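You operate a simulated robot arm through the tools that you are given. There is no shell and no other tool.

You are at the controls of a simulated robot arm. One attempt, no reset.

TASK
Soap the towel on the slab with the blue soap and scrub it clean with the white brush.
Fine: soap and brush go back.
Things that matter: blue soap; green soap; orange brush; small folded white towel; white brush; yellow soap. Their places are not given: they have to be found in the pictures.

The check looks at the end state, three seconds after you hand in, the way a careful person would. Anything else that was tipped, shoved, dropped, spilled or broken makes it a failure. Flat cloth is picked up by pressing the open fingertips on it (5 to 10 N) and closing them slowly along it; thin cloth reads only 2 to 8 mm in the jaws.

THE ROBOT
A 6-joint arm with a fingered hand, fixed in place. Base frame: the origin is on the floor under the middle of its stand, x ahead of it, y to its left, z up; the work surface is at about z = 76. Readings come in cm, degrees, newtons and seconds.
With the tool pointing down near the work surface it reaches from about 34 to 82 cm from the base axis. Its first joint turns from -166.0 to 166.0 degrees. Payload 4 kg.
Tool frame: the origin (TCP) lies between the finger pads and is the grasp point; the fingertips stand 2.6 cm ahead of it; z points along the fingers, y is the line along which they close. The gripper opens to 13.2 cm; its body begins 7.3 cm behind the TCP. The gripper is a hand of 5 fingers: y runs from the thumb to the fingers, the wrist lies at [0, 0, -23.9] in the tool frame, and closing takes about 1.5 s.
Orientation is told as [roll, pitch, yaw] about the base's x, y, z axes, in that order, counted from this pose: with the fingers straight down and closing along the base's y, the tool's x points along the base's -x, its y along +y and its z along -z.

THE INTERFACE
- The arm moves only by the tool drive_tool. Its argument "series" is a list of rows, each an object of numbers (a shift or turn left out is 0, a gripper value left out holds the last): "x", "y", "z": the shift along the tool's x, y, z in mm; "rx", "ry", "rz": the turn, a rotation vector about the tool's x, y, z in degrees; "fingers": the gripper command, from -1 (shut) to 1 (fully open), values between in proportion. In form: [{"x": .., "y": .., "z": .., "rx": .., "ry": .., "rz": .., "fingers": ..}, ...]. A call has 1 to 20 rows; each row shifts and turns the commanded pose from where the row before left it, along the tool's axes as they then stand. A row lasts 0.2 s, in which the tool goes at most 5 cm and 8.6 degrees; a call with a longer step from one row to the next is refused whole, and so is a gripper value outside its range. Where a pose cannot be reached the arm comes as near as it can. A force on the tool above 40 N (or 10 N above the force at the start of the call, whichever is more), or a blocked arm, ends the call early, and 0.2 s more pass. Each finger travels about 4.5 cm/s and halts on what it meets, pressing with about 23 N; the grip force reading is that of the motor and also rises with nothing between the fingers. The clock runs only during rows and for 0.2 s after the last one: add rows that do not move to give the fingers time. It gives the time, the measured TCP pose, the force on the tool (base axes), the opening and the grip force at its end, in the units of the frame above (readings bear some noise), with the torque about the TCP (base axes, N m) and any sound that the robot's microphone picked up.
- Cameras (640 x 400 px; columns grow to the right, rows downward): "scene" is fixed at [5.17, 49.94, 150.52]; the picture's right is [-0.58, -0.81, 0.00], its down [-0.51, 0.37, -0.78] and it looks along [0.63, -0.45, -0.63] (base axes); focal length 374 px, centre (320, 200). "wrist" rides on the gripper at [8.4, 0.2, -9.7] in the tool frame; the picture's right is [-0.02, 1.00, 0.00], its down [-0.75, -0.02, -0.66] and it looks along [-0.66, -0.01, 0.75] (tool axes); focal length 270 px, centre (320, 200).
- get_image(camera): a new picture of that camera. No time passes.
- grasp_type(shape): the hand has 5 fingers and takes this shape, open, in about a second: jaw (thumb against the fingers, like two jaws); tri (thumb and two fingers); tip (a fingertip pinch); poke (one finger out to press); point (the index stretched); flat (the hand flat); cup (the hand cupped); fist (a fist). The gripper value then closes the fingers along that shape, each until it touches; the sizes above hold for jaw. It gives what a move gives, with no picture.
- locate(camera, pixels): for up to 12 pixels [column, row] of the newest picture of that camera ("zoom" is the newest enlarged one), the place [x, y, z] in the base frame of the surface seen there, good to about 0.2 cm. No time passes.
- zoom(camera, box): a new picture of the part [left, top, right, bottom] of that camera's present view, enlarged. No time passes.
- close_job(): hands the job in; it is judged then, once.

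Open the gripper and draw the arm clear of the work before you hand the job in, unless the task says otherwise.

The tools are called by a JSON object that holds its "op" and its "data". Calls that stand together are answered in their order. drive_tool: Moves the arm, as the interface text tells. Its arguments: {"type":"object","properties":{"series":{"type":"array","items":{"type":"object","properties":{"x":{"type":"number"},"y":{"type":"number"},"z":{"type":"number"},"rx":{"type":"number"},"ry":{"type":"number"},"rz":{"type":"number"},"fingers":{"type":"number"}}}}},"required":["series"]} The other tools are called the same way: grasp_type (shape) gives the hand a shape; get_image (camera) takes a picture; locate (camera, pixels) gives the place of the surface under pixels of a picture; zoom (camera, box) takes an enlarged picture of a part of a camera's view; close_job () hands the job in.

At the start:

```text
time_s: 0.0
position: [45.22, 8.65, 108.23]
orientation: [-0.1, 0.0, -0.1]
contact_force: [-0.1, -0.1, 0.0]
ft_torque: [0.0, 0.01, -0.01]
opening: 13.17
gripper_force: 0.1
shape: jaw
```

scene: 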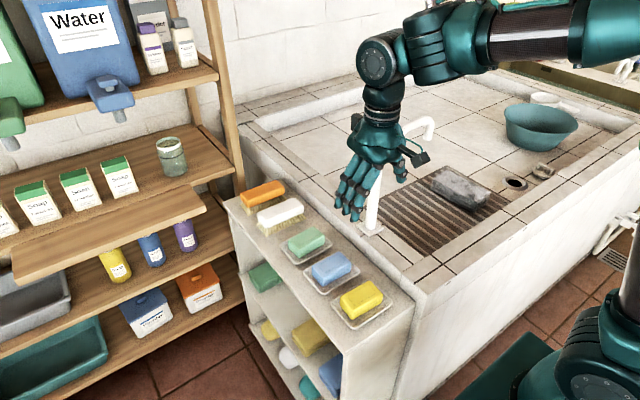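
wrist: 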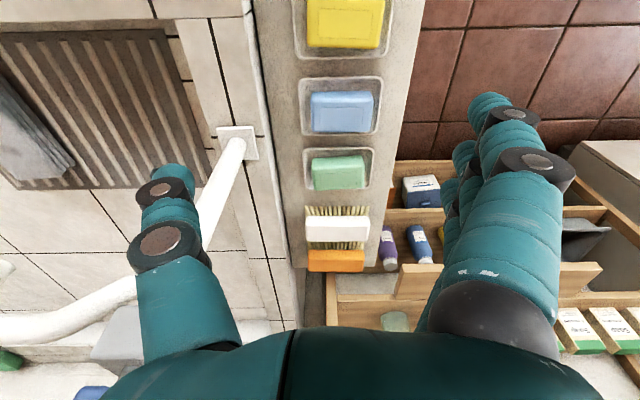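

The scene shows the soaps and brushes on the shelf top (orange brush ~(262,195), white brush ~(280,215), green (306,242), blue (330,268), yellow (361,299)), and a gray folded cloth at (460,188) on the washboard. I'll zoom in on both areas first.

{"op": "zoom", "data": {"camera": "scene", "box": [220, 160, 420, 340]}}

{"op": "zoom", "data": {"camera": "wrist", "box": [260, 0, 440, 290]}}

{"op": "locate", "data": {"camera": "scene", "pixels": [[262, 193], [280, 213], [306, 240], [330, 266], [361, 299], [460, 188], [434, 178], [490, 192], [472, 208], [445, 170], [420, 230], [400, 210]]}}

{"op": "locate", "data": {"camera": "wrist", "pixels": [[341, 112], [312, 112], [372, 112], [341, 95], [341, 130], [337, 230], [308, 230], [366, 230], [336, 260], [338, 172], [345, 20], [390, 150]]}}

```text
2.22 times, centred on (320, 250) of scene
```

zoom: 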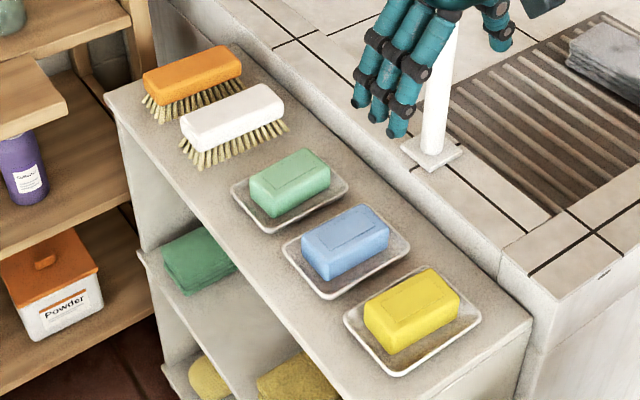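

```text
1.38 times, centred on (350, 145) of wrist
```

zoom: 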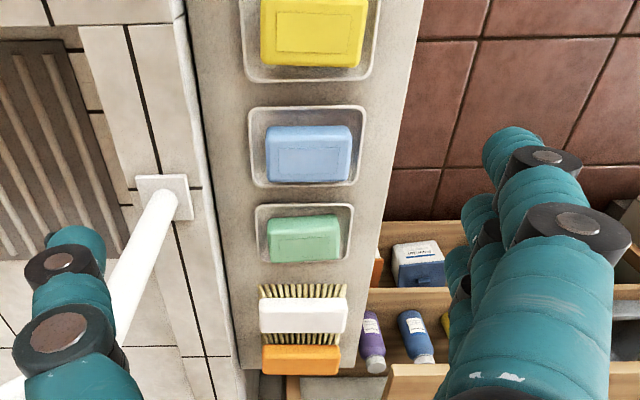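

```text
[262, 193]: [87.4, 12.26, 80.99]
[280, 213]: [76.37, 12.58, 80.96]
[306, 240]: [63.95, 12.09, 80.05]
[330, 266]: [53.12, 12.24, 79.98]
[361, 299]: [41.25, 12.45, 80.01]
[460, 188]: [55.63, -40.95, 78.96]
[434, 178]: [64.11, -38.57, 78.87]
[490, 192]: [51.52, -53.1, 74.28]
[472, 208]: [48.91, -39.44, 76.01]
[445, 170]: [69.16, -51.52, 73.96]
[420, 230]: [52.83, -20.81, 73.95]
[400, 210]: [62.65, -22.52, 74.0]
```

```text
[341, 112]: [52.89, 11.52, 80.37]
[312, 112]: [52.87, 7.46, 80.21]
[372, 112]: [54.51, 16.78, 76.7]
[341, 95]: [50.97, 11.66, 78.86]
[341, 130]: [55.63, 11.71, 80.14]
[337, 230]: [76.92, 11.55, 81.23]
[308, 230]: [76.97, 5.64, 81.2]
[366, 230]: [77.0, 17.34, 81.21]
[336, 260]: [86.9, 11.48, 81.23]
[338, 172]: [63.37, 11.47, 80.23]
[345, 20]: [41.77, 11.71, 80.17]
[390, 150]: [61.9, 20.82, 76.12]
```

Blue soap is near (53, 12, 80), the white brush near (77, 11.5, 81). The grey block at (460,188) is probably the towel; I'll look closer at it and the slab.

{"op": "zoom", "data": {"camera": "scene", "box": [380, 80, 620, 260]}}

{"op": "locate", "data": {"camera": "zoom", "pixels": [[140, 260], [150, 235], [170, 220], [290, 270], [275, 300], [240, 340], [130, 280], [210, 270], [175, 240], [260, 275], [310, 300], [200, 300]]}}

{"op": "zoom", "data": {"camera": "wrist", "box": [0, 0, 280, 300]}}

```text
2.22 times, centred on (500, 170) of scene
```

zoom: 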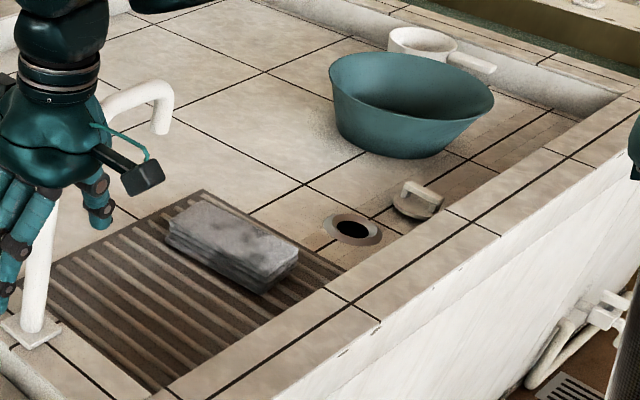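

```text
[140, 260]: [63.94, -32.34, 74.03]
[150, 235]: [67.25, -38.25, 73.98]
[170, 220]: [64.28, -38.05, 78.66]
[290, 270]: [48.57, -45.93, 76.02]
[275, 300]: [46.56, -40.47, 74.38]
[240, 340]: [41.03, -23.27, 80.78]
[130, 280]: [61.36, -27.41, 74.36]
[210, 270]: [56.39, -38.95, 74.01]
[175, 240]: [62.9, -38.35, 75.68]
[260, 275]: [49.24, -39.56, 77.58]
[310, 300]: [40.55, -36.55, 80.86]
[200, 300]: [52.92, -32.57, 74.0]
```

```text
1.33 times, centred on (140, 150) of wrist
```

zoom: 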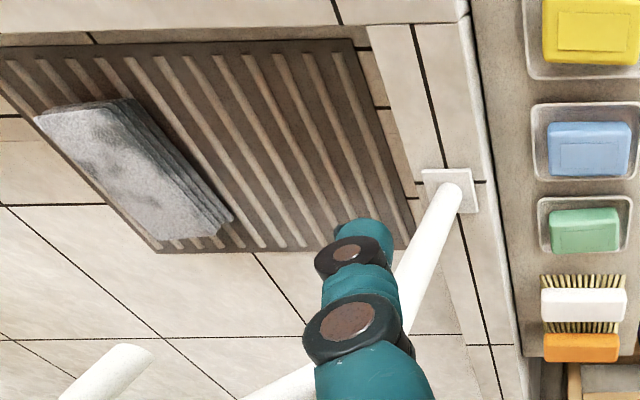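

The grey, stained folded cloth on the ribbed board is the towel (top z≈79, roughly x 48–65, y −38 to −48). Before moving I'll measure the faucet pipe at (372,200)/(425,125), the rims, and the soap/brush edges.

{"op": "locate", "data": {"camera": "scene", "pixels": [[372, 228], [374, 200], [380, 172], [415, 120], [430, 124], [431, 136], [345, 195], [400, 255], [420, 265], [300, 215], [545, 110], [515, 183]]}}

{"op": "locate", "data": {"camera": "wrist", "pixels": [[237, 145], [220, 200], [180, 240], [100, 295], [20, 325], [10, 85], [60, 75], [100, 160], [65, 180], [30, 130], [255, 200], [285, 200]]}}

{"op": "zoom", "data": {"camera": "scene", "box": [290, 225, 370, 300]}}

{"op": "locate", "data": {"camera": "zoom", "pixels": [[100, 150], [360, 250], [400, 350], [140, 260], [320, 180], [480, 290], [260, 380], [230, 450], [200, 330], [120, 210], [560, 280], [350, 320]]}}

```text
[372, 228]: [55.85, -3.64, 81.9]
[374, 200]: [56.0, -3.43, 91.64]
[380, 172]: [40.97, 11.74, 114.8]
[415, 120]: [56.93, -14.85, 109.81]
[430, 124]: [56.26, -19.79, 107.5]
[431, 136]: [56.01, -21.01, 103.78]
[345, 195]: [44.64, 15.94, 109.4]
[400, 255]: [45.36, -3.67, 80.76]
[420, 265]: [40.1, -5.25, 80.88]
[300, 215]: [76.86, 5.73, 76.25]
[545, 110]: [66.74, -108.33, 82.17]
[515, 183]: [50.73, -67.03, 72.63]
```

```text
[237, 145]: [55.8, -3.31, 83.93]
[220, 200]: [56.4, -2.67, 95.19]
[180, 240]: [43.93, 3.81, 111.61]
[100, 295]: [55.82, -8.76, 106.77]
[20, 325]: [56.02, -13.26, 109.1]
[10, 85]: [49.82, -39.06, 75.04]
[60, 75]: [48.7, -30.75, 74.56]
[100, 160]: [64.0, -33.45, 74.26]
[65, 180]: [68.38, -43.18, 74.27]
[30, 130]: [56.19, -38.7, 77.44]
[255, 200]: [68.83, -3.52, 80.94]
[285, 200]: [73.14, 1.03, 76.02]
```

```text
5.33 times, centred on (330, 262) of scene
```

zoom: 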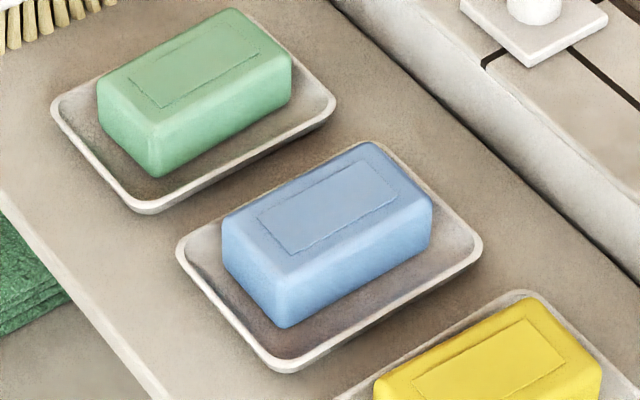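

```text
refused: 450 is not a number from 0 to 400
```

The faucet rises at (56,−3.4) and arches to about z=110 out to y≈−21, so I'll route around it at x≈40. Now the exact soap and dish edges (zoom picture rows limited to 400).

{"op": "locate", "data": {"camera": "zoom", "pixels": [[228, 215], [370, 147], [428, 200], [285, 265], [285, 320], [228, 262], [430, 235], [180, 245], [280, 365], [478, 245], [350, 330], [205, 275]]}}

{"op": "zoom", "data": {"camera": "scene", "box": [230, 170, 320, 250]}}

{"op": "locate", "data": {"camera": "zoom", "pixels": [[100, 100], [200, 200], [200, 260], [210, 290], [215, 335], [500, 160], [520, 190], [520, 220], [340, 220], [170, 160], [480, 120], [330, 170]]}}

```text
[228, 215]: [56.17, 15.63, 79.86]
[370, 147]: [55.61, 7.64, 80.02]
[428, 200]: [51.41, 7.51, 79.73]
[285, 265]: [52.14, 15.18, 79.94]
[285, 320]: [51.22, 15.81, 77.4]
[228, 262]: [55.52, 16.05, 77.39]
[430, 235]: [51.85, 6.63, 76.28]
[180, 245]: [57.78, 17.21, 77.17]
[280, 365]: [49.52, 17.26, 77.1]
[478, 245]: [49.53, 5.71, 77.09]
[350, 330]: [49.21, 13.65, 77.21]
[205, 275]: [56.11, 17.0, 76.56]
```

```text
5.00 times, centred on (275, 210) of scene
```

zoom: 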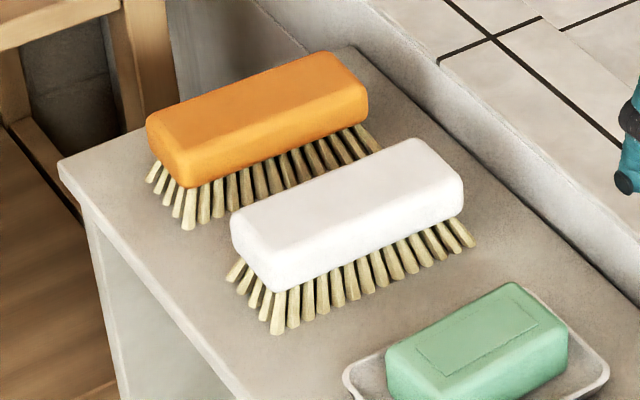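

```text
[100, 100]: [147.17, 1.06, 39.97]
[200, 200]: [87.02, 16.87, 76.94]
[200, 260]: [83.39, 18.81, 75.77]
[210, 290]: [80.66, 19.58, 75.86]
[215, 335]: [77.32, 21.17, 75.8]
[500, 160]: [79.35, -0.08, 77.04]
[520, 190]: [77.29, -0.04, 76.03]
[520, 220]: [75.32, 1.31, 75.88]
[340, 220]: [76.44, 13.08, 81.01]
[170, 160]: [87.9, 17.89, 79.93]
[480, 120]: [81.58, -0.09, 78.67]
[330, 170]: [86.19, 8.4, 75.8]
```

Blue soap spans x 51.3–56.2, y 7.5–15.7, top z 80.2, bottom about 76.8 with the dish rim at 77.2. I'll turn the hand to yaw −90 (closing along x, camera away from the faucet) and half close the fingers in the air to see the shape.

{"op": "drive_tool", "data": {"series": [{"rz": 8.2}, {"rz": 8.2}, {"rz": 8.2}, {"rz": 8.2}, {"rz": 8.2}, {"rz": 8.2}, {"rz": 8.2}, {"rz": 8.2}, {"rz": 8.2}, {"rz": 8.2}, {"rz": 8.0, "fingers": 0.35}, {"fingers": 0.35}, {"fingers": 0.35}, {"fingers": 0.35}, {"fingers": 0.35}]}}

{"op": "get_image", "data": {"camera": "scene"}}

{"op": "get_image", "data": {"camera": "wrist"}}

```text
time_s: 3.2
position: [45.17, 8.6, 108.17]
orientation: [-0.1, -0.1, -90.0]
contact_force: [-0.3, -0.1, -0.1]
ft_torque: [0.01, 0.02, 0.01]
opening: 8.96
gripper_force: 0.1
shape: jaw
```

```text
taken
```

scene: 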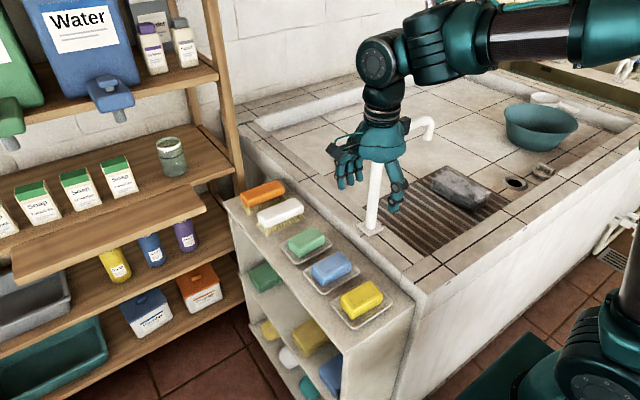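

```text
taken
```

wrist: 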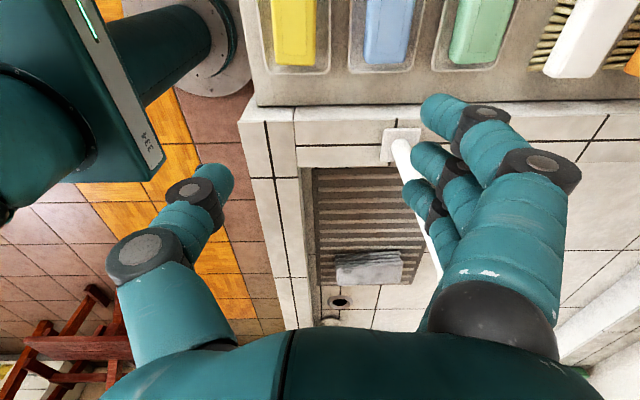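

Yaw −90 is reached with the opening at 8.96. The towel shows at (370,268) in the wrist view; I'll zoom on it to get its corners.

{"op": "zoom", "data": {"camera": "wrist", "box": [290, 230, 430, 317]}}

{"op": "locate", "data": {"camera": "zoom", "pixels": [[215, 150], [500, 130], [510, 200], [225, 240], [350, 180], [210, 110], [515, 95], [120, 150], [580, 150], [360, 230], [300, 200], [450, 170]]}}

{"op": "locate", "data": {"camera": "wrist", "pixels": [[368, 30], [407, 30], [388, 62], [568, 40], [600, 40], [575, 76], [548, 74], [340, 40], [388, 50], [420, 60], [450, 60], [498, 60]]}}

```text
4.57 times, centred on (360, 274) of wrist
```

zoom: 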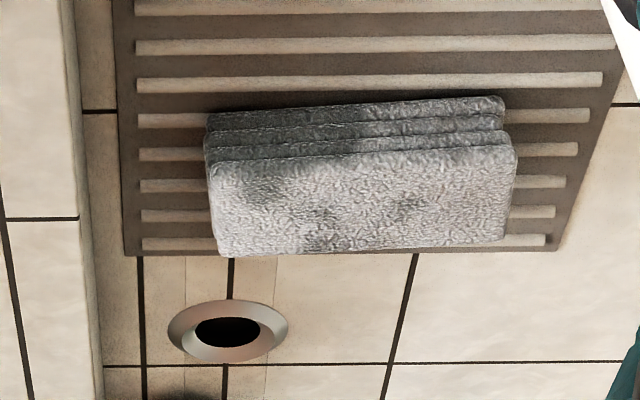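

```text
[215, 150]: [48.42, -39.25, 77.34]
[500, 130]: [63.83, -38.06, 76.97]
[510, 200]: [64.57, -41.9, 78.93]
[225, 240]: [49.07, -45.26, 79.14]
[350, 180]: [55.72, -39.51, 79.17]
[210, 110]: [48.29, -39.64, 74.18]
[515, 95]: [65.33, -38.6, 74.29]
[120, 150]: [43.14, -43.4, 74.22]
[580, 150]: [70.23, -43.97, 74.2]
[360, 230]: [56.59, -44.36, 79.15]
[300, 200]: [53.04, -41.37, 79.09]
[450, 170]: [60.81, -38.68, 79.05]
```

```text
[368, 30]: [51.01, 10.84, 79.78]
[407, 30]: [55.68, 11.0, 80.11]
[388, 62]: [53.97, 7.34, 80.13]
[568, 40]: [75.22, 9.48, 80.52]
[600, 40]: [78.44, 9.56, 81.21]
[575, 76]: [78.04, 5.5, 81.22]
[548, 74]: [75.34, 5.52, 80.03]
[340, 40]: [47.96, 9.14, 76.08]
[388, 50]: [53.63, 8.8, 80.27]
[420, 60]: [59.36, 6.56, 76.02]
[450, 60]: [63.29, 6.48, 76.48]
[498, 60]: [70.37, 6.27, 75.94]
```

The towel top spans about x 48.5–65, y −38 to −46 with z≈79.1, turned a few degrees. I move above the blue soap (53.7, 11.6) and descend to just above it with a narrower opening, then check.

{"op": "drive_tool", "data": {"series": [{"x": 15, "y": 42, "fingers": 0.2}, {"x": 15, "y": 43}, {"z": 40}, {"z": 40}, {"z": 40}, {"z": 40}, {"z": 30}, {"z": 20}, {}]}}

{"op": "get_image", "data": {"camera": "scene"}}

{"op": "get_image", "data": {"camera": "wrist"}}

```text
time_s: 5.2
position: [53.64, 11.71, 87.06]
orientation: [0.0, 0.0, -90.0]
contact_force: [-0.5, 0.2, -0.8]
ft_torque: [0.02, -0.01, 0.04]
opening: 7.99
gripper_force: 0.1
shape: jaw
```

```text
taken
```

scene: 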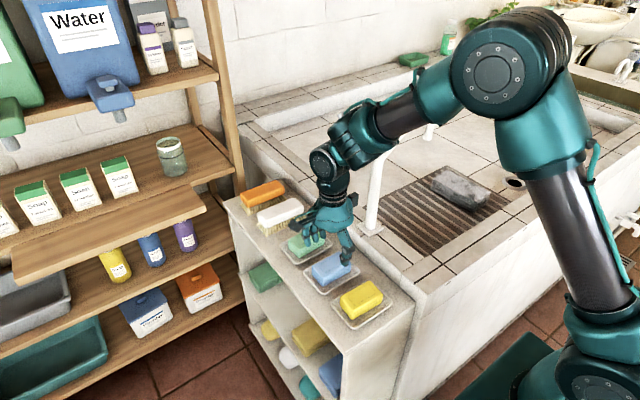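

```text
taken
```

wrist: 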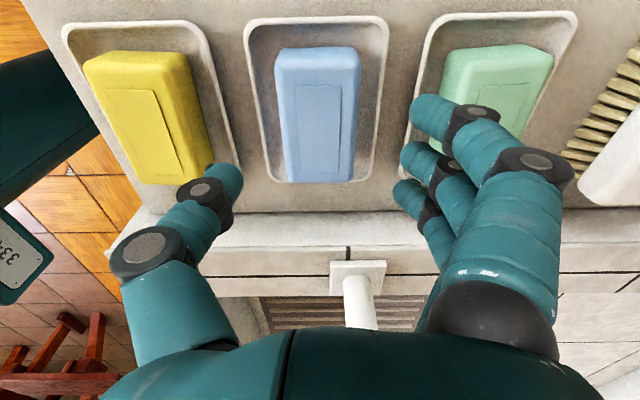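

The hand hangs above the soap at z=87. I'll zoom in on the scene view around (330,250) to check the finger clearance to the green and yellow soaps.

{"op": "zoom", "data": {"camera": "scene", "box": [270, 180, 400, 320]}}

{"op": "locate", "data": {"camera": "wrist", "pixels": [[225, 175], [240, 185], [420, 110], [410, 155], [400, 190], [450, 100], [200, 190], [300, 60], [350, 60], [320, 175], [320, 50]]}}

```text
2.86 times, centred on (335, 250) of scene
```

zoom: 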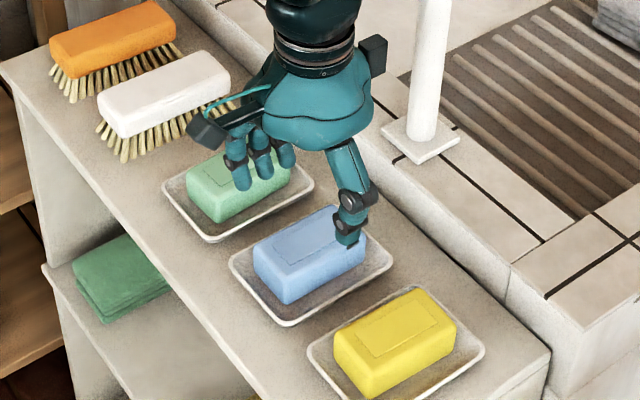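

```text
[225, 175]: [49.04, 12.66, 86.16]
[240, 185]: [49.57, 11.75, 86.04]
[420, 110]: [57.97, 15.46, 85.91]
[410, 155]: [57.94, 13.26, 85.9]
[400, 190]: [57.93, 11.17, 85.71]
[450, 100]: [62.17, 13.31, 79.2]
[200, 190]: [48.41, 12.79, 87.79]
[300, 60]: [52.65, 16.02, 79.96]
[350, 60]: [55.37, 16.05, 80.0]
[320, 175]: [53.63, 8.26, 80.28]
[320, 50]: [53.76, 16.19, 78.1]
```

The thumb is at x≈49.5 and the fingers at x≈58, bracketing the soap (51.3–56.2) without reaching the green soap. I lower to z≈80.8 and look once before closing.

{"op": "drive_tool", "data": {"series": [{"z": 15}, {"z": 15}, {"z": 12}, {"z": 10}, {"z": 6}, {"z": 4}, {}]}}

{"op": "zoom", "data": {"camera": "scene", "box": [270, 180, 400, 320]}}

{"op": "get_image", "data": {"camera": "wrist"}}

```text
time_s: 6.8
position: [53.69, 11.61, 81.02]
orientation: [-0.1, 0.0, -90.0]
contact_force: [-0.1, 0.0, -0.6]
ft_torque: [0.02, 0.0, -0.02]
opening: 7.97
gripper_force: 0.0
shape: jaw
```

```text
2.86 times, centred on (335, 250) of scene
```

zoom: 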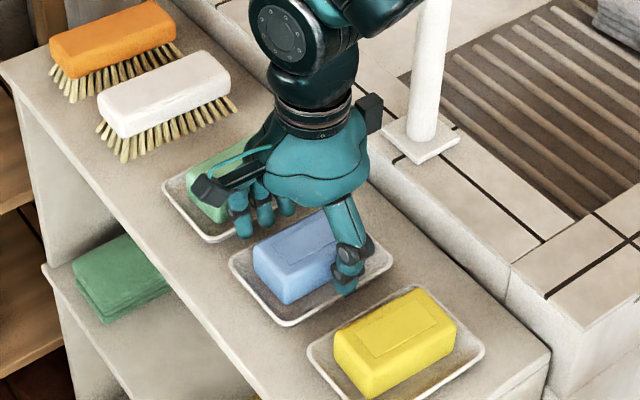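

```text
taken
```

wrist: 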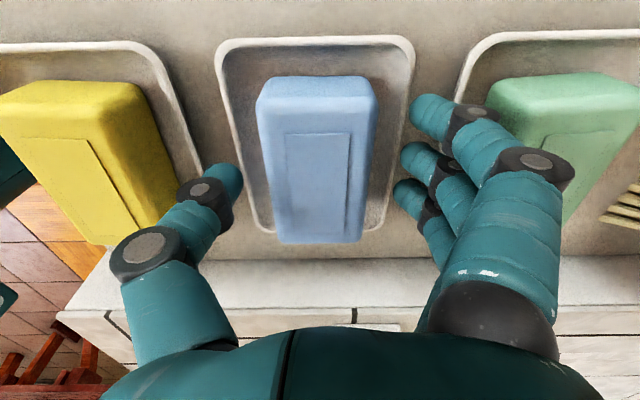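

The fingers straddle the soap, clear of both neighbours and the dish rim, and there's no contact force. I close onto the soap and hold.

{"op": "drive_tool", "data": {"series": [{"fingers": 0.0}, {"fingers": -0.2}, {"fingers": -0.4}, {"fingers": -0.6}, {"fingers": -1}, {}, {}, {}]}}

{"op": "zoom", "data": {"camera": "scene", "box": [270, 180, 400, 320]}}

{"op": "get_image", "data": {"camera": "wrist"}}

```text
time_s: 8.6
position: [53.66, 11.72, 81.06]
orientation: [-0.1, 0.0, -90.0]
contact_force: [0.8, 0.9, 0.8]
ft_torque: [0.03, 0.01, -0.01]
opening: 4.67
gripper_force: 22.6
shape: jaw
```

```text
2.86 times, centred on (335, 250) of scene
```

zoom: 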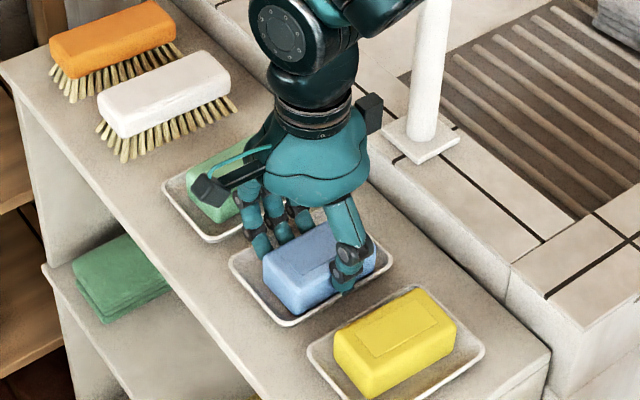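

```text
taken
```

wrist: 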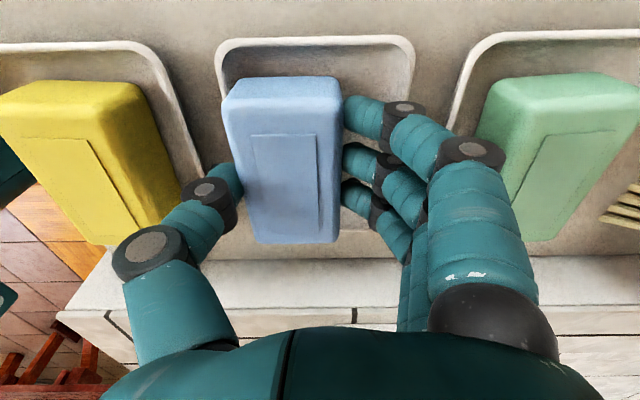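

Grip reads 22.6 N at 4.67 cm, but the soap slid toward the thumb (now columns 228–340 in the wrist view). I'll measure where it sits in the hand before lifting.

{"op": "locate", "data": {"camera": "wrist", "pixels": [[226, 120], [236, 100], [335, 100], [338, 130], [280, 90], [285, 235], [250, 235], [335, 235], [232, 110], [280, 160], [340, 50], [230, 60]]}}

{"op": "drive_tool", "data": {"series": [{"z": -10}, {"z": -15}, {"z": -20}, {"z": -25}, {}]}}

{"op": "get_image", "data": {"camera": "scene"}}

{"op": "get_image", "data": {"camera": "wrist"}}

```text
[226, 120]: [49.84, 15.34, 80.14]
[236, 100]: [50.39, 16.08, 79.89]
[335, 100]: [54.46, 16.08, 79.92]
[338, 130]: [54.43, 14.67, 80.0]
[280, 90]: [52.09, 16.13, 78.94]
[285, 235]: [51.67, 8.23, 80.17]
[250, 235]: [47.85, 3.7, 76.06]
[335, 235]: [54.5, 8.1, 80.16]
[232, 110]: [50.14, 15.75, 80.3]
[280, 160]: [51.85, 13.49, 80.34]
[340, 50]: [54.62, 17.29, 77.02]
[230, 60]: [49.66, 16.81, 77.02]
```

```text
time_s: 9.8
position: [53.52, 11.6, 88.01]
orientation: [0.0, 0.0, -90.0]
contact_force: [0.0, 0.9, -1.0]
ft_torque: [0.0, -0.03, 0.0]
opening: 4.66
gripper_force: 23.2
shape: jaw
```

```text
taken
```

scene: 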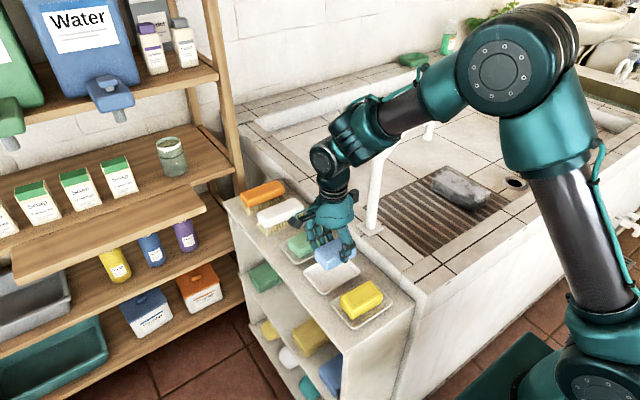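

```text
taken
```

wrist: 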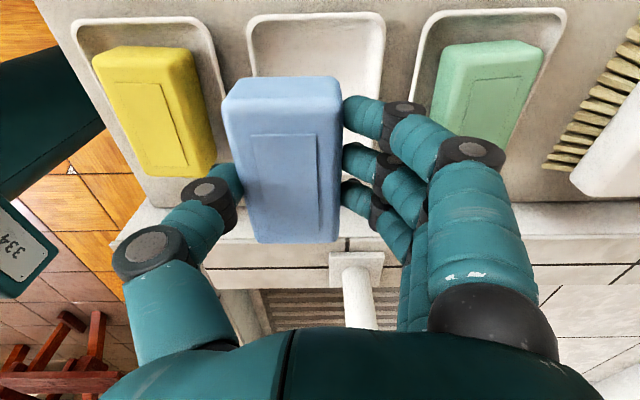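

The soap is held (23 N) and the dish remains at (315,60). I record the dish floor, then lift to z≈96, draw back to x≈40 and swing past the faucet toward the towel.

{"op": "locate", "data": {"camera": "wrist", "pixels": [[315, 50], [315, 65], [250, 20], [380, 20], [315, 17], [280, 45], [350, 45], [315, 30]]}}

{"op": "drive_tool", "data": {"series": [{"z": -40}, {"z": -40}, {"y": -35}, {"y": -35}, {"y": -35}, {"y": -30}, {"x": -40}, {"x": -40}, {"x": -40}, {"x": -40}, {"x": -40}, {"x": -40}, {"x": -40}, {"x": -40}, {"x": -40}, {"x": -40}, {"x": -40}, {"x": -40}, {"x": -40}, {"x": -28}]}}

{"op": "get_image", "data": {"camera": "scene"}}

{"op": "get_image", "data": {"camera": "wrist"}}

```text
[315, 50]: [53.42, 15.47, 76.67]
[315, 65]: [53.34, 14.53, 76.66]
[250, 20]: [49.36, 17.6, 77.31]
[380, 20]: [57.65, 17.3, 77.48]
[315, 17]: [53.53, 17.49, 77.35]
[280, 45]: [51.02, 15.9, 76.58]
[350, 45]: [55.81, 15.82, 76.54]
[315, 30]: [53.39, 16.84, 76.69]
```

```text
time_s: 14.0
position: [40.06, -43.18, 95.97]
orientation: [0.0, 0.0, -89.9]
contact_force: [0.9, 0.4, -1.4]
ft_torque: [0.0, -0.02, 0.01]
opening: 4.67
gripper_force: 23.2
shape: jaw
```

```text
taken
```

scene: 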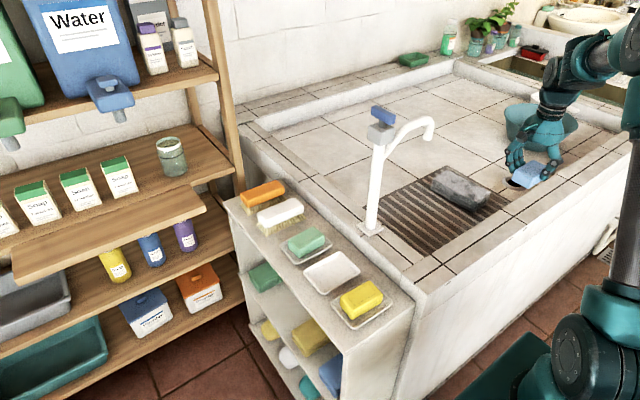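

```text
taken
```

wrist: 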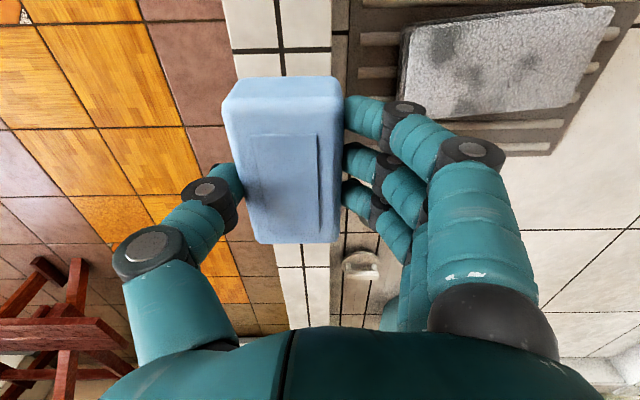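

The soap is still held and the towel is visible at upper right of the wrist view. I'll zoom in on it to get exact corners and stain positions.

{"op": "zoom", "data": {"camera": "wrist", "box": [380, 0, 640, 163]}}

{"op": "locate", "data": {"camera": "wrist", "pixels": [[405, 40], [400, 90], [610, 10], [585, 98], [435, 40], [470, 100], [525, 62], [500, 55], [560, 30], [575, 95], [410, 95], [580, 5]]}}

```text
2.45 times, centred on (510, 82) of wrist
```

zoom: 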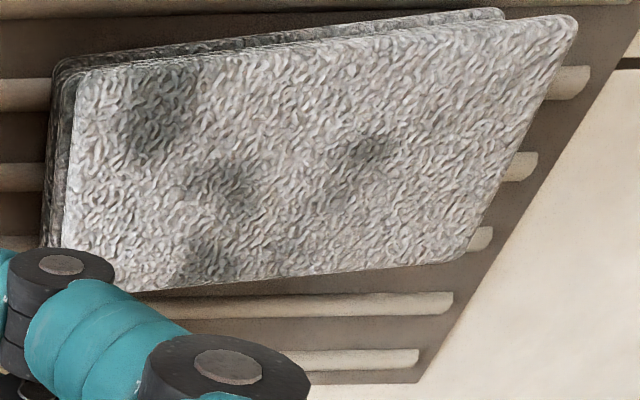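

```text
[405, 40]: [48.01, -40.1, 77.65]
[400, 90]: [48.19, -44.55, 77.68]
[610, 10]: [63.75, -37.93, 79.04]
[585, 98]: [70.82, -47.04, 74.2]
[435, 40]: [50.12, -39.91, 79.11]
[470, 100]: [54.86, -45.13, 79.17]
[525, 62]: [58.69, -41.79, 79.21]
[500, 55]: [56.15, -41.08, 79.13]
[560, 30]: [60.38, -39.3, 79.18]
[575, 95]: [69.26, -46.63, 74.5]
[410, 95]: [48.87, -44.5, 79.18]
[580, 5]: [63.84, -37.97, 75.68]
```

I'll locate the towel corners and stains on the zoomed picture.

{"op": "locate", "data": {"camera": "zoom", "pixels": [[90, 78], [65, 240], [130, 283], [565, 25], [465, 250], [490, 200], [160, 110], [215, 185], [365, 150], [205, 258], [320, 270], [330, 45]]}}

```text
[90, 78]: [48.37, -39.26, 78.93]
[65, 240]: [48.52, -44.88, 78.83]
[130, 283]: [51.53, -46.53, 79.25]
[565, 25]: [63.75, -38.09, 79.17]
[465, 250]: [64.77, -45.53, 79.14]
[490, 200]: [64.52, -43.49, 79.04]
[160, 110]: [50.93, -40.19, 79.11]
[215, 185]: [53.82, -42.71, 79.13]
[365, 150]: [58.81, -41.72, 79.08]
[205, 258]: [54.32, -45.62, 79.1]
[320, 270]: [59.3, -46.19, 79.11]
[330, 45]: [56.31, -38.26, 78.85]
```

Towel top corners are about (48.2,−39.2), (64,−37.9), (65,−45.6), (49,−46.8) at z 79.15. The soap bottom is 4.4 cm below the TCP and sits at (−1.45, +0.3) from it, so I move to put the soap over the left end and stop about 2 cm above the towel.

{"op": "drive_tool", "data": {"series": [{"y": 30}, {"y": 35}, {"y": 35, "x": 1}, {"y": 20}, {"z": 30}, {"z": 25}, {"z": 20}, {"z": 20}, {"z": 10}, {}]}}

{"op": "get_image", "data": {"camera": "scene"}}

{"op": "get_image", "data": {"camera": "wrist"}}

```text
time_s: 16.2
position: [52.09, -43.01, 85.48]
orientation: [0.0, 0.0, -90.1]
contact_force: [-0.8, -0.7, -1.3]
ft_torque: [0.03, -0.01, 0.03]
opening: 4.65
gripper_force: 22.7
shape: jaw
```

```text
taken
```

scene: 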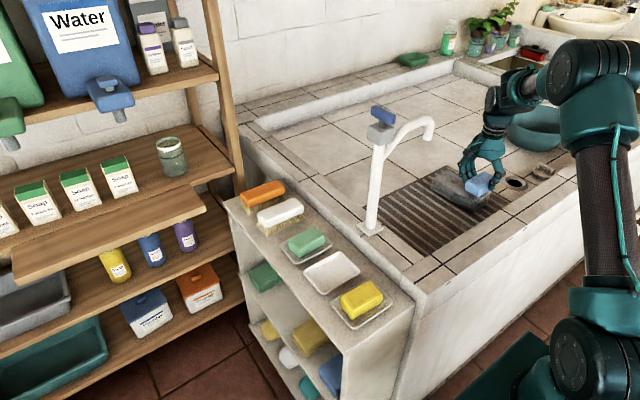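

```text
taken
```

wrist: 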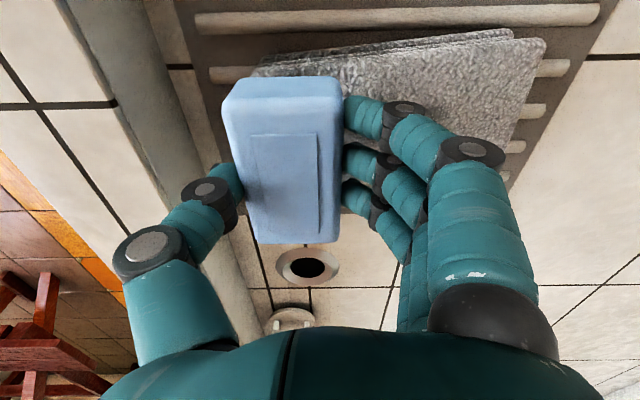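

The soap hangs over the towel's left end, bottom about 1.9 cm above it. I lower gently, watching the force.

{"op": "drive_tool", "data": {"series": [{"z": 8}, {"z": 5}, {"z": 3}, {"z": 2}, {}]}}

```text
time_s: 17.4
position: [52.26, -43.13, 83.58]
orientation: [0.1, -0.1, -90.1]
contact_force: [0.0, 0.6, -2.8]
ft_torque: [-0.03, -0.05, 0.03]
opening: 4.67
gripper_force: 22.4
shape: jaw
```

At z=83.58 the force reading is unclear (−2.8 N). I lower 2 mm more in small steps and read again.

{"op": "drive_tool", "data": {"series": [{"z": 1}, {"z": 1}, {}, {}]}}

{"op": "zoom", "data": {"camera": "scene", "box": [420, 130, 560, 230]}}

```text
time_s: 18.4
position: [52.14, -43.04, 83.48]
orientation: [0.0, 0.0, -90.0]
contact_force: [-0.1, 0.2, -0.2]
ft_torque: [0.0, -0.04, 0.0]
opening: 4.68
gripper_force: 23.0
shape: jaw
```

```text
4.00 times, centred on (490, 180) of scene
```

zoom: 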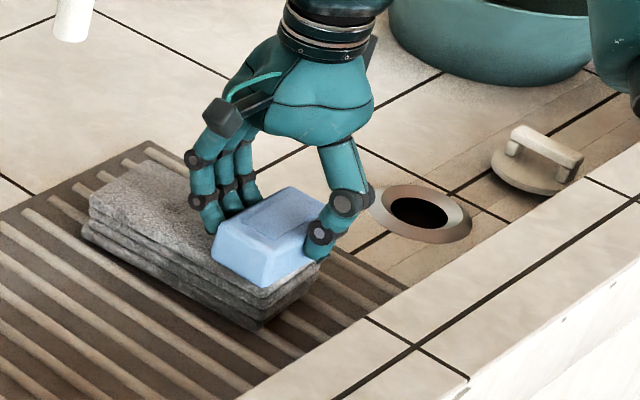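

The soap is just resting on the towel (force went from −1.3 to about −0.2 N). I press another 2 mm to get a few newtons.

{"op": "drive_tool", "data": {"series": [{"z": 1}, {"z": 1}, {}, {}]}}

```text
time_s: 19.4
position: [52.18, -43.02, 83.42]
orientation: [0.0, 0.0, -90.0]
contact_force: [0.9, -0.6, 5.7]
ft_torque: [0.0, 0.0, 0.01]
opening: 4.65
gripper_force: 22.9
shape: jaw
```

Contact at about 6 N. Now a first soaping stroke along the towel toward +x and back, following its slight tilt.

{"op": "drive_tool", "data": {"series": [{"y": 12, "x": 1}, {"y": 12, "x": 1}, {"y": 12, "x": 1}, {"y": 12, "x": 1}, {"y": 12, "x": 1}, {"y": 12, "x": 1}, {"y": 12, "x": 1}, {"y": 12, "x": 1}, {"y": 12, "x": 1}, {"y": 12, "x": 1}, {}]}}

{"op": "get_image", "data": {"camera": "wrist"}}

{"op": "zoom", "data": {"camera": "scene", "box": [400, 130, 540, 230]}}

```text
time_s: 21.8
position: [64.3, -42.09, 83.34]
orientation: [0.0, -0.1, -90.0]
contact_force: [-1.4, -0.2, 2.5]
ft_torque: [-0.02, 0.03, 0.03]
opening: 4.71
gripper_force: 23.3
shape: jaw
```

```text
taken
```

wrist: 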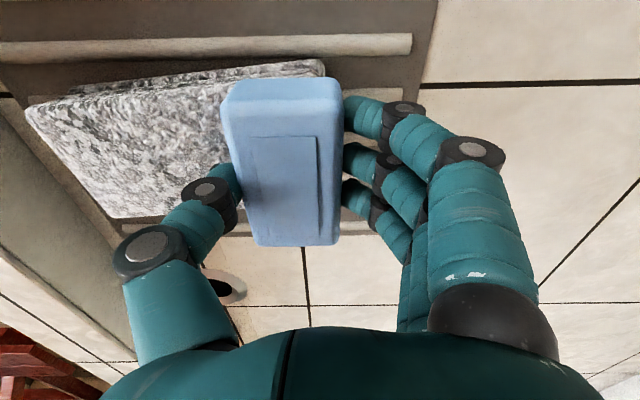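

```text
4.00 times, centred on (470, 180) of scene
```

zoom: 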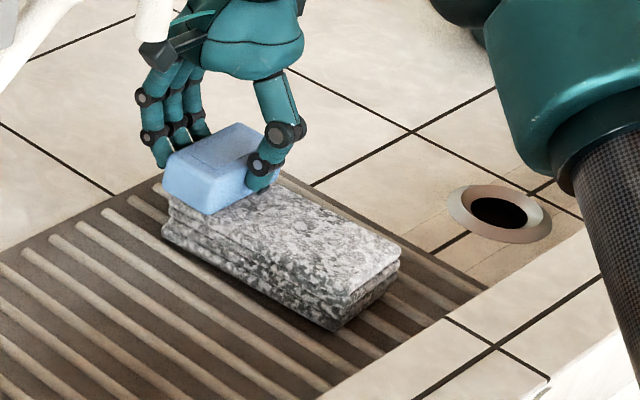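

The towel is taking on white soapy mottling, so it works. I stroke back and forth again, with slight y offsets to cover both long edges.

{"op": "drive_tool", "data": {"series": [{"x": 6}, {"y": -14, "x": -1}, {"y": -14, "x": -1}, {"y": -14, "x": -1}, {"y": -14, "x": -1}, {"y": -14, "x": -1}, {"y": -14, "x": -1}, {"y": -14, "x": -1}, {"y": -14, "x": -1}, {"y": -14, "x": -2}, {"x": -12}, {"y": 14, "x": 1}, {"y": 14, "x": 1}, {"y": 14, "x": 1}, {"y": 14, "x": 1}, {"y": 14, "x": 1}, {"y": 14, "x": 1}, {"y": 14, "x": 1}, {"y": 14, "x": 1}, {"y": 14, "x": 1}]}}

{"op": "get_image", "data": {"camera": "wrist"}}

{"op": "zoom", "data": {"camera": "scene", "box": [400, 130, 540, 230]}}

```text
time_s: 26.0
position: [64.26, -42.87, 83.45]
orientation: [0.0, 0.0, -90.0]
contact_force: [-0.3, -0.1, -2.6]
ft_torque: [0.02, -0.06, 0.01]
opening: 4.68
gripper_force: 22.9
shape: jaw
```

```text
taken
```

wrist: 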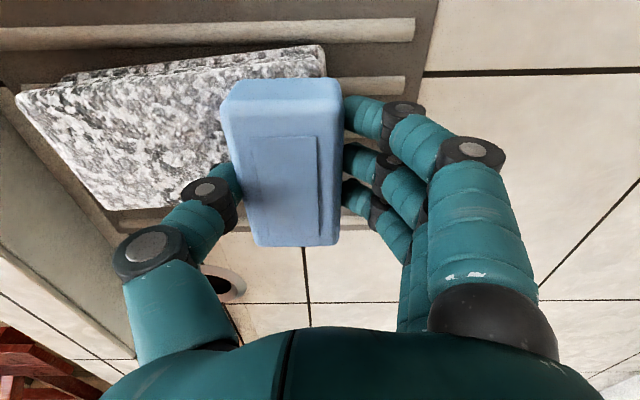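

```text
4.00 times, centred on (470, 180) of scene
```

zoom: 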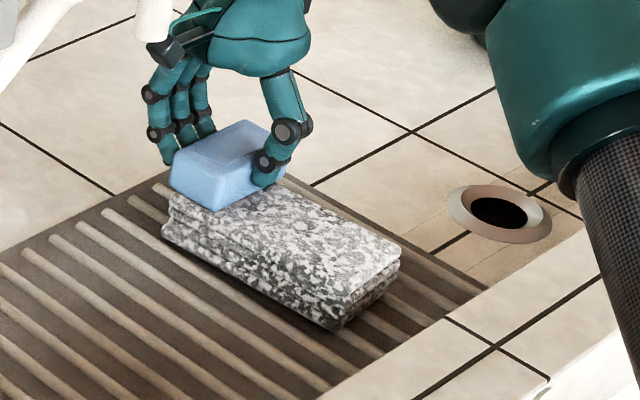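

The suds grow denser and the towel hasn't shifted, but the last reading (−2.6 N) shows little pressure. I press 1.5 mm more and do another round of strokes.

{"op": "drive_tool", "data": {"series": [{"z": 1.5, "x": 4}, {"y": -14, "x": -1}, {"y": -14, "x": -1}, {"y": -14, "x": -1}, {"y": -14, "x": -1}, {"y": -14, "x": -1}, {"y": -14, "x": -1}, {"y": -14, "x": -1}, {"y": -14, "x": -1}, {"y": -14, "x": -1}, {"x": 4}, {"y": 14, "x": 1}, {"y": 14, "x": 1}, {"y": 14, "x": 1}, {"y": 14, "x": 1}, {"y": 14, "x": 1}, {"y": 14, "x": 1}, {"y": 14, "x": 1}, {"y": 14, "x": 1}, {"y": 14, "x": 1}]}}

{"op": "get_image", "data": {"camera": "wrist"}}

{"op": "zoom", "data": {"camera": "scene", "box": [400, 130, 540, 230]}}

```text
time_s: 30.2
position: [64.13, -41.91, 83.08]
orientation: [0.0, 0.0, -89.9]
contact_force: [-0.8, -0.5, -0.2]
ft_torque: [0.01, 0.0, 0.01]
opening: 4.67
gripper_force: 23.2
shape: jaw
```

```text
taken
```

wrist: 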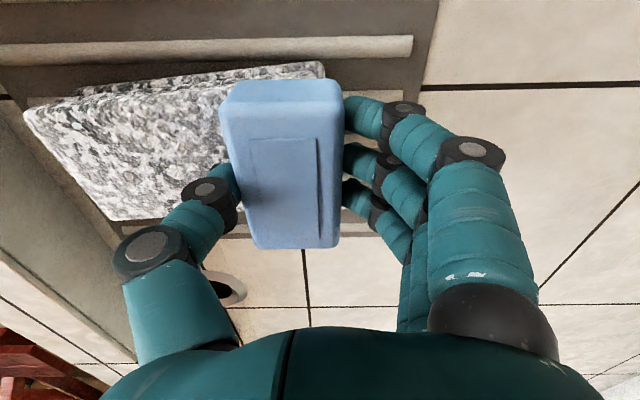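

```text
4.00 times, centred on (470, 180) of scene
```

zoom: 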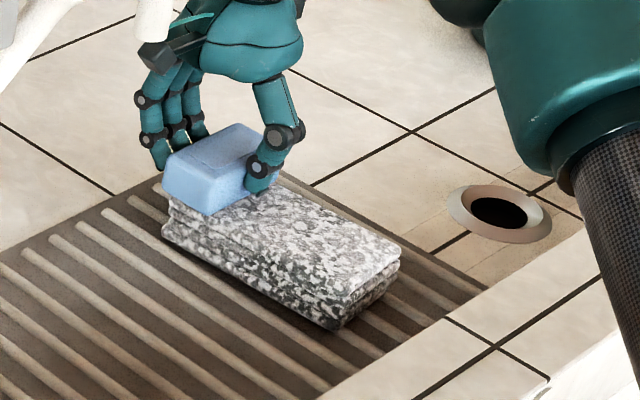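

The mottling looks unchanged from the last round, so the soaping is probably saturated. I lift the soap and view the whole towel.

{"op": "drive_tool", "data": {"series": [{"z": -20}, {"z": -40}, {"z": -40}, {"y": -40}, {"y": -40}, {"y": -40}, {"y": -40}, {"y": -40}, {"y": -40}, {}]}}

{"op": "get_image", "data": {"camera": "wrist"}}

{"op": "zoom", "data": {"camera": "scene", "box": [400, 130, 540, 230]}}

{"op": "zoom", "data": {"camera": "wrist", "box": [380, 0, 640, 163]}}

```text
time_s: 32.4
position: [40.01, -42.02, 93.12]
orientation: [0.0, 0.1, -90.0]
contact_force: [0.5, 0.3, -1.5]
ft_torque: [-0.03, -0.01, -0.01]
opening: 4.7
gripper_force: 22.6
shape: jaw
```

```text
taken
```

wrist: 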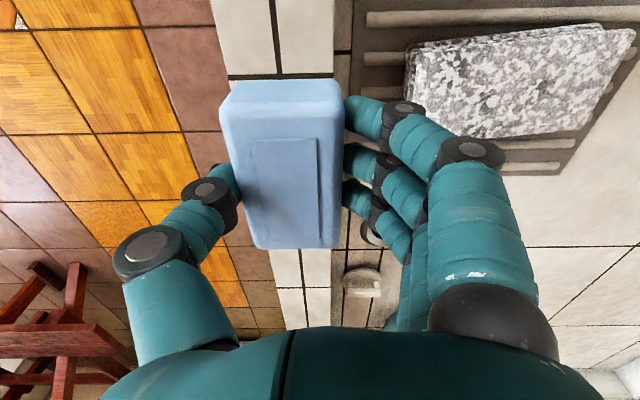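

```text
4.00 times, centred on (470, 180) of scene
```

zoom: 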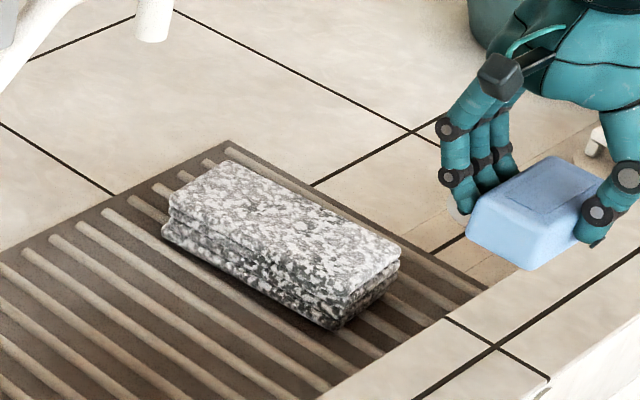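

```text
2.45 times, centred on (510, 82) of wrist
```

zoom: 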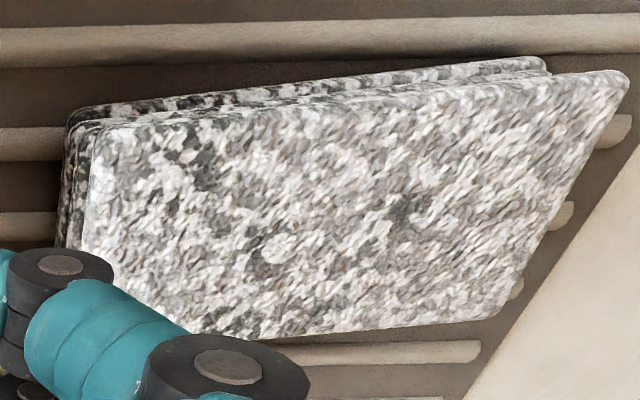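

The suds cover the top evenly. To be safe I'll do one more soaping round; first I check how the soap sits in the hand now.

{"op": "locate", "data": {"camera": "wrist", "pixels": [[280, 165], [225, 125], [337, 130], [280, 95], [290, 240], [430, 60], [580, 110], [625, 35], [500, 80], [420, 110]]}}

{"op": "drive_tool", "data": {"series": [{"y": 40}, {"y": 40}, {"y": 40, "x": -5}, {"z": 30}, {"z": 30}, {"z": 15}, {"z": 10}, {"z": 8}, {"z": 3}, {}]}}

```text
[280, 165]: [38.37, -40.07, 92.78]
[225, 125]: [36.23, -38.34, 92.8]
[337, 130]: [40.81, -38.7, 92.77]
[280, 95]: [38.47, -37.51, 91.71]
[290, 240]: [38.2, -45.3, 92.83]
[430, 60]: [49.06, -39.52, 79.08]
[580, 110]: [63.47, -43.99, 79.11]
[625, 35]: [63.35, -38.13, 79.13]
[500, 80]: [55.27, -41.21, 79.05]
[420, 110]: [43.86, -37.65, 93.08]
```

```text
time_s: 34.6
position: [52.14, -42.5, 83.53]
orientation: [0.1, 0.0, -90.0]
contact_force: [1.5, 0.3, -2.3]
ft_torque: [0.0, -0.01, -0.03]
opening: 4.69
gripper_force: 22.3
shape: jaw
```

The soap has slid up about 4 mm in the grip (bottom now ≈3.95 below TCP), so contact is near z=83.1. I lower in small steps to press lightly.

{"op": "drive_tool", "data": {"series": [{"z": 2}, {"z": 2}, {"z": 1}, {}, {}]}}

```text
time_s: 35.8
position: [52.16, -42.51, 82.97]
orientation: [-0.1, 0.0, -90.0]
contact_force: [-0.2, 0.3, 4.2]
ft_torque: [0.0, -0.01, -0.05]
opening: 4.68
gripper_force: 23.4
shape: jaw
```

Contact is about 5 N net. I make another full set of strokes along the towel.

{"op": "drive_tool", "data": {"series": [{"y": 14, "x": 1}, {"y": 14, "x": 1}, {"y": 14, "x": 1}, {"y": 14, "x": 1}, {"y": 14, "x": 1}, {"y": 14, "x": 1}, {"y": 14, "x": 1}, {"y": 14, "x": 1}, {"y": 10, "x": 1}, {"x": -9}, {"y": -14, "x": -1}, {"y": -14, "x": -1}, {"y": -14, "x": -1}, {"y": -14, "x": -1}, {"y": -14, "x": -1}, {"y": -14, "x": -1}, {"y": -14, "x": -1}, {"y": -14, "x": -1}, {"y": -10, "x": -1}, {}]}}

{"op": "drive_tool", "data": {"series": [{"z": 0.5, "x": 4}, {"y": 14, "x": 1}, {"y": 14, "x": 1}, {"y": 14, "x": 1}, {"y": 14, "x": 1}, {"y": 14, "x": 1}, {"y": 14, "x": 1}, {"y": 14, "x": 1}, {"y": 14, "x": 1}, {"y": 10, "x": 1}, {"y": -14, "x": -1}, {"y": -14, "x": -1}, {"y": -14, "x": -1}, {"y": -14, "x": -1}, {"y": -14, "x": -1}, {"y": -14, "x": -1}, {"y": -14, "x": -1}, {"y": -14, "x": -1}, {"y": -10, "x": -1}, {}]}}

{"op": "zoom", "data": {"camera": "scene", "box": [400, 130, 540, 230]}}

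```text
time_s: 40.0
position: [52.07, -43.31, 83.13]
orientation: [0.1, 0.1, -90.0]
contact_force: [0.8, 0.2, 1.1]
ft_torque: [0.02, -0.01, -0.01]
opening: 4.69
gripper_force: 23.4
shape: jaw
```

```text
time_s: 44.2
position: [52.05, -42.89, 82.93]
orientation: [0.0, 0.0, -90.0]
contact_force: [0.7, -0.1, -0.2]
ft_torque: [-0.06, -0.03, 0.02]
opening: 4.71
gripper_force: 23.2
shape: jaw
```

```text
4.00 times, centred on (470, 180) of scene
```

zoom: 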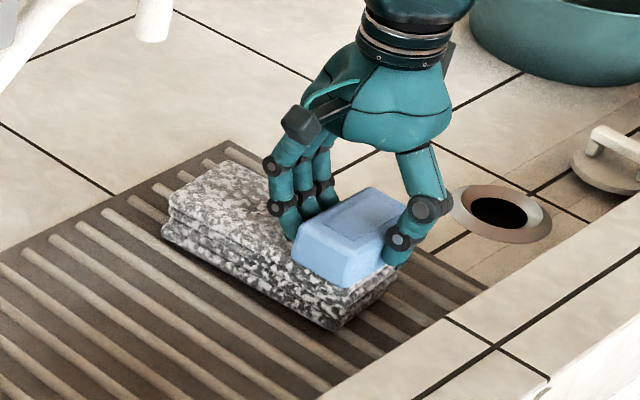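

The foam pattern is unchanged, so the towel is fully soaped. I lift the soap and carry it back around the faucet to above its dish.

{"op": "drive_tool", "data": {"series": [{"z": -30}, {"z": -40}, {"z": -40}, {"z": -20, "y": -20}, {"y": -40}, {"y": -40}, {"y": -20, "x": 10}, {"x": 40}, {"x": 40}, {"x": 40}, {"x": 40}, {"x": 40}, {"x": 40}, {"x": 40}, {"x": 40}, {"x": 40}, {"x": 40}, {"x": 40}, {"x": 40}, {"x": 40}]}}

{"op": "get_image", "data": {"camera": "scene"}}

```text
time_s: 48.4
position: [40.22, 10.1, 95.95]
orientation: [0.0, 0.0, -90.0]
contact_force: [0.9, 0.2, -1.2]
ft_torque: [-0.06, -0.01, 0.0]
opening: 4.69
gripper_force: 22.9
shape: jaw
```

```text
taken
```

scene: 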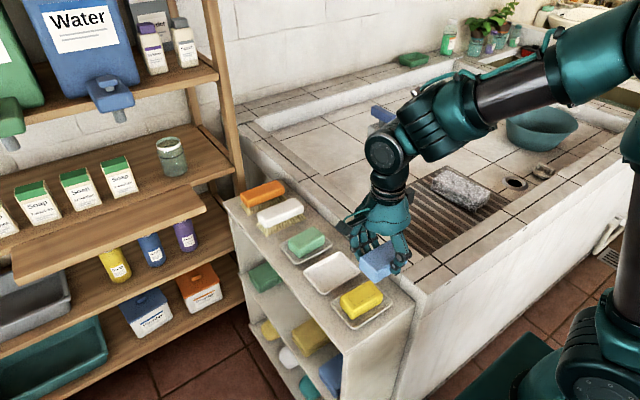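

Back at the shelf side with the soap held. I move over the dish (TCP target x≈55.2, y≈11.2) and lower to about 3 cm above it, then check alignment.

{"op": "drive_tool", "data": {"series": [{"y": 40, "x": 5}, {"y": 40, "x": 5}, {"y": 40}, {"y": 29}, {"z": 30}, {"z": 30}, {"z": 30}, {"z": 25}, {}, {}]}}

{"op": "get_image", "data": {"camera": "wrist"}}

{"op": "zoom", "data": {"camera": "scene", "box": [270, 180, 400, 320]}}

```text
time_s: 50.6
position: [55.09, 11.01, 84.42]
orientation: [0.0, 0.0, -90.0]
contact_force: [0.3, 0.2, -2.2]
ft_torque: [-0.01, -0.02, 0.02]
opening: 4.68
gripper_force: 23.2
shape: jaw
```

```text
taken
```

wrist: 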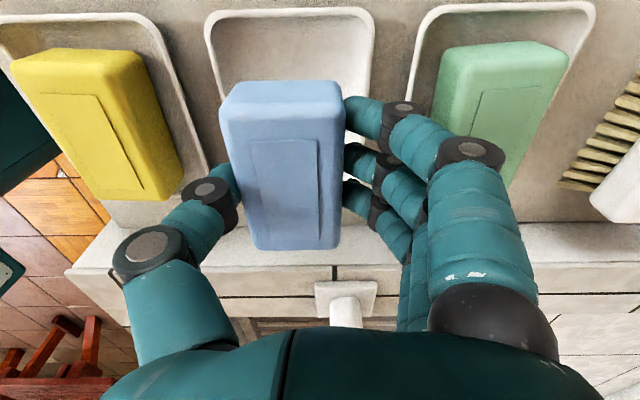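

```text
2.86 times, centred on (335, 250) of scene
```

zoom: 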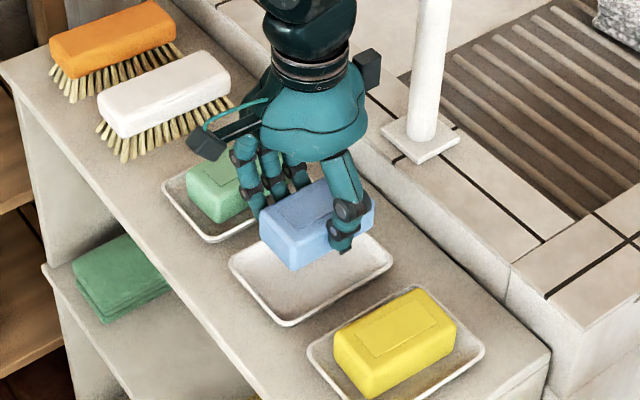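

The soap is over its dish. I'll measure the soap and dish edges as well as the green soap's near edge before setting it down.

{"op": "locate", "data": {"camera": "wrist", "pixels": [[224, 130], [340, 130], [285, 90], [290, 245], [212, 30], [372, 30], [440, 70], [436, 100], [345, 190], [400, 105], [465, 150], [230, 170]]}}

```text
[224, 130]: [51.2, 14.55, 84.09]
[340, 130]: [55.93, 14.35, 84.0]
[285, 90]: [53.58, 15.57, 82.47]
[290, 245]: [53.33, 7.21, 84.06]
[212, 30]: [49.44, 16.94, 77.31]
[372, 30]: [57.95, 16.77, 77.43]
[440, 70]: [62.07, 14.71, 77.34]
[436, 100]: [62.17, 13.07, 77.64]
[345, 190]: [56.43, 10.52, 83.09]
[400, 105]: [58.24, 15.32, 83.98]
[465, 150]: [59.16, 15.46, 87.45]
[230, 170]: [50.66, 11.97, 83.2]
```

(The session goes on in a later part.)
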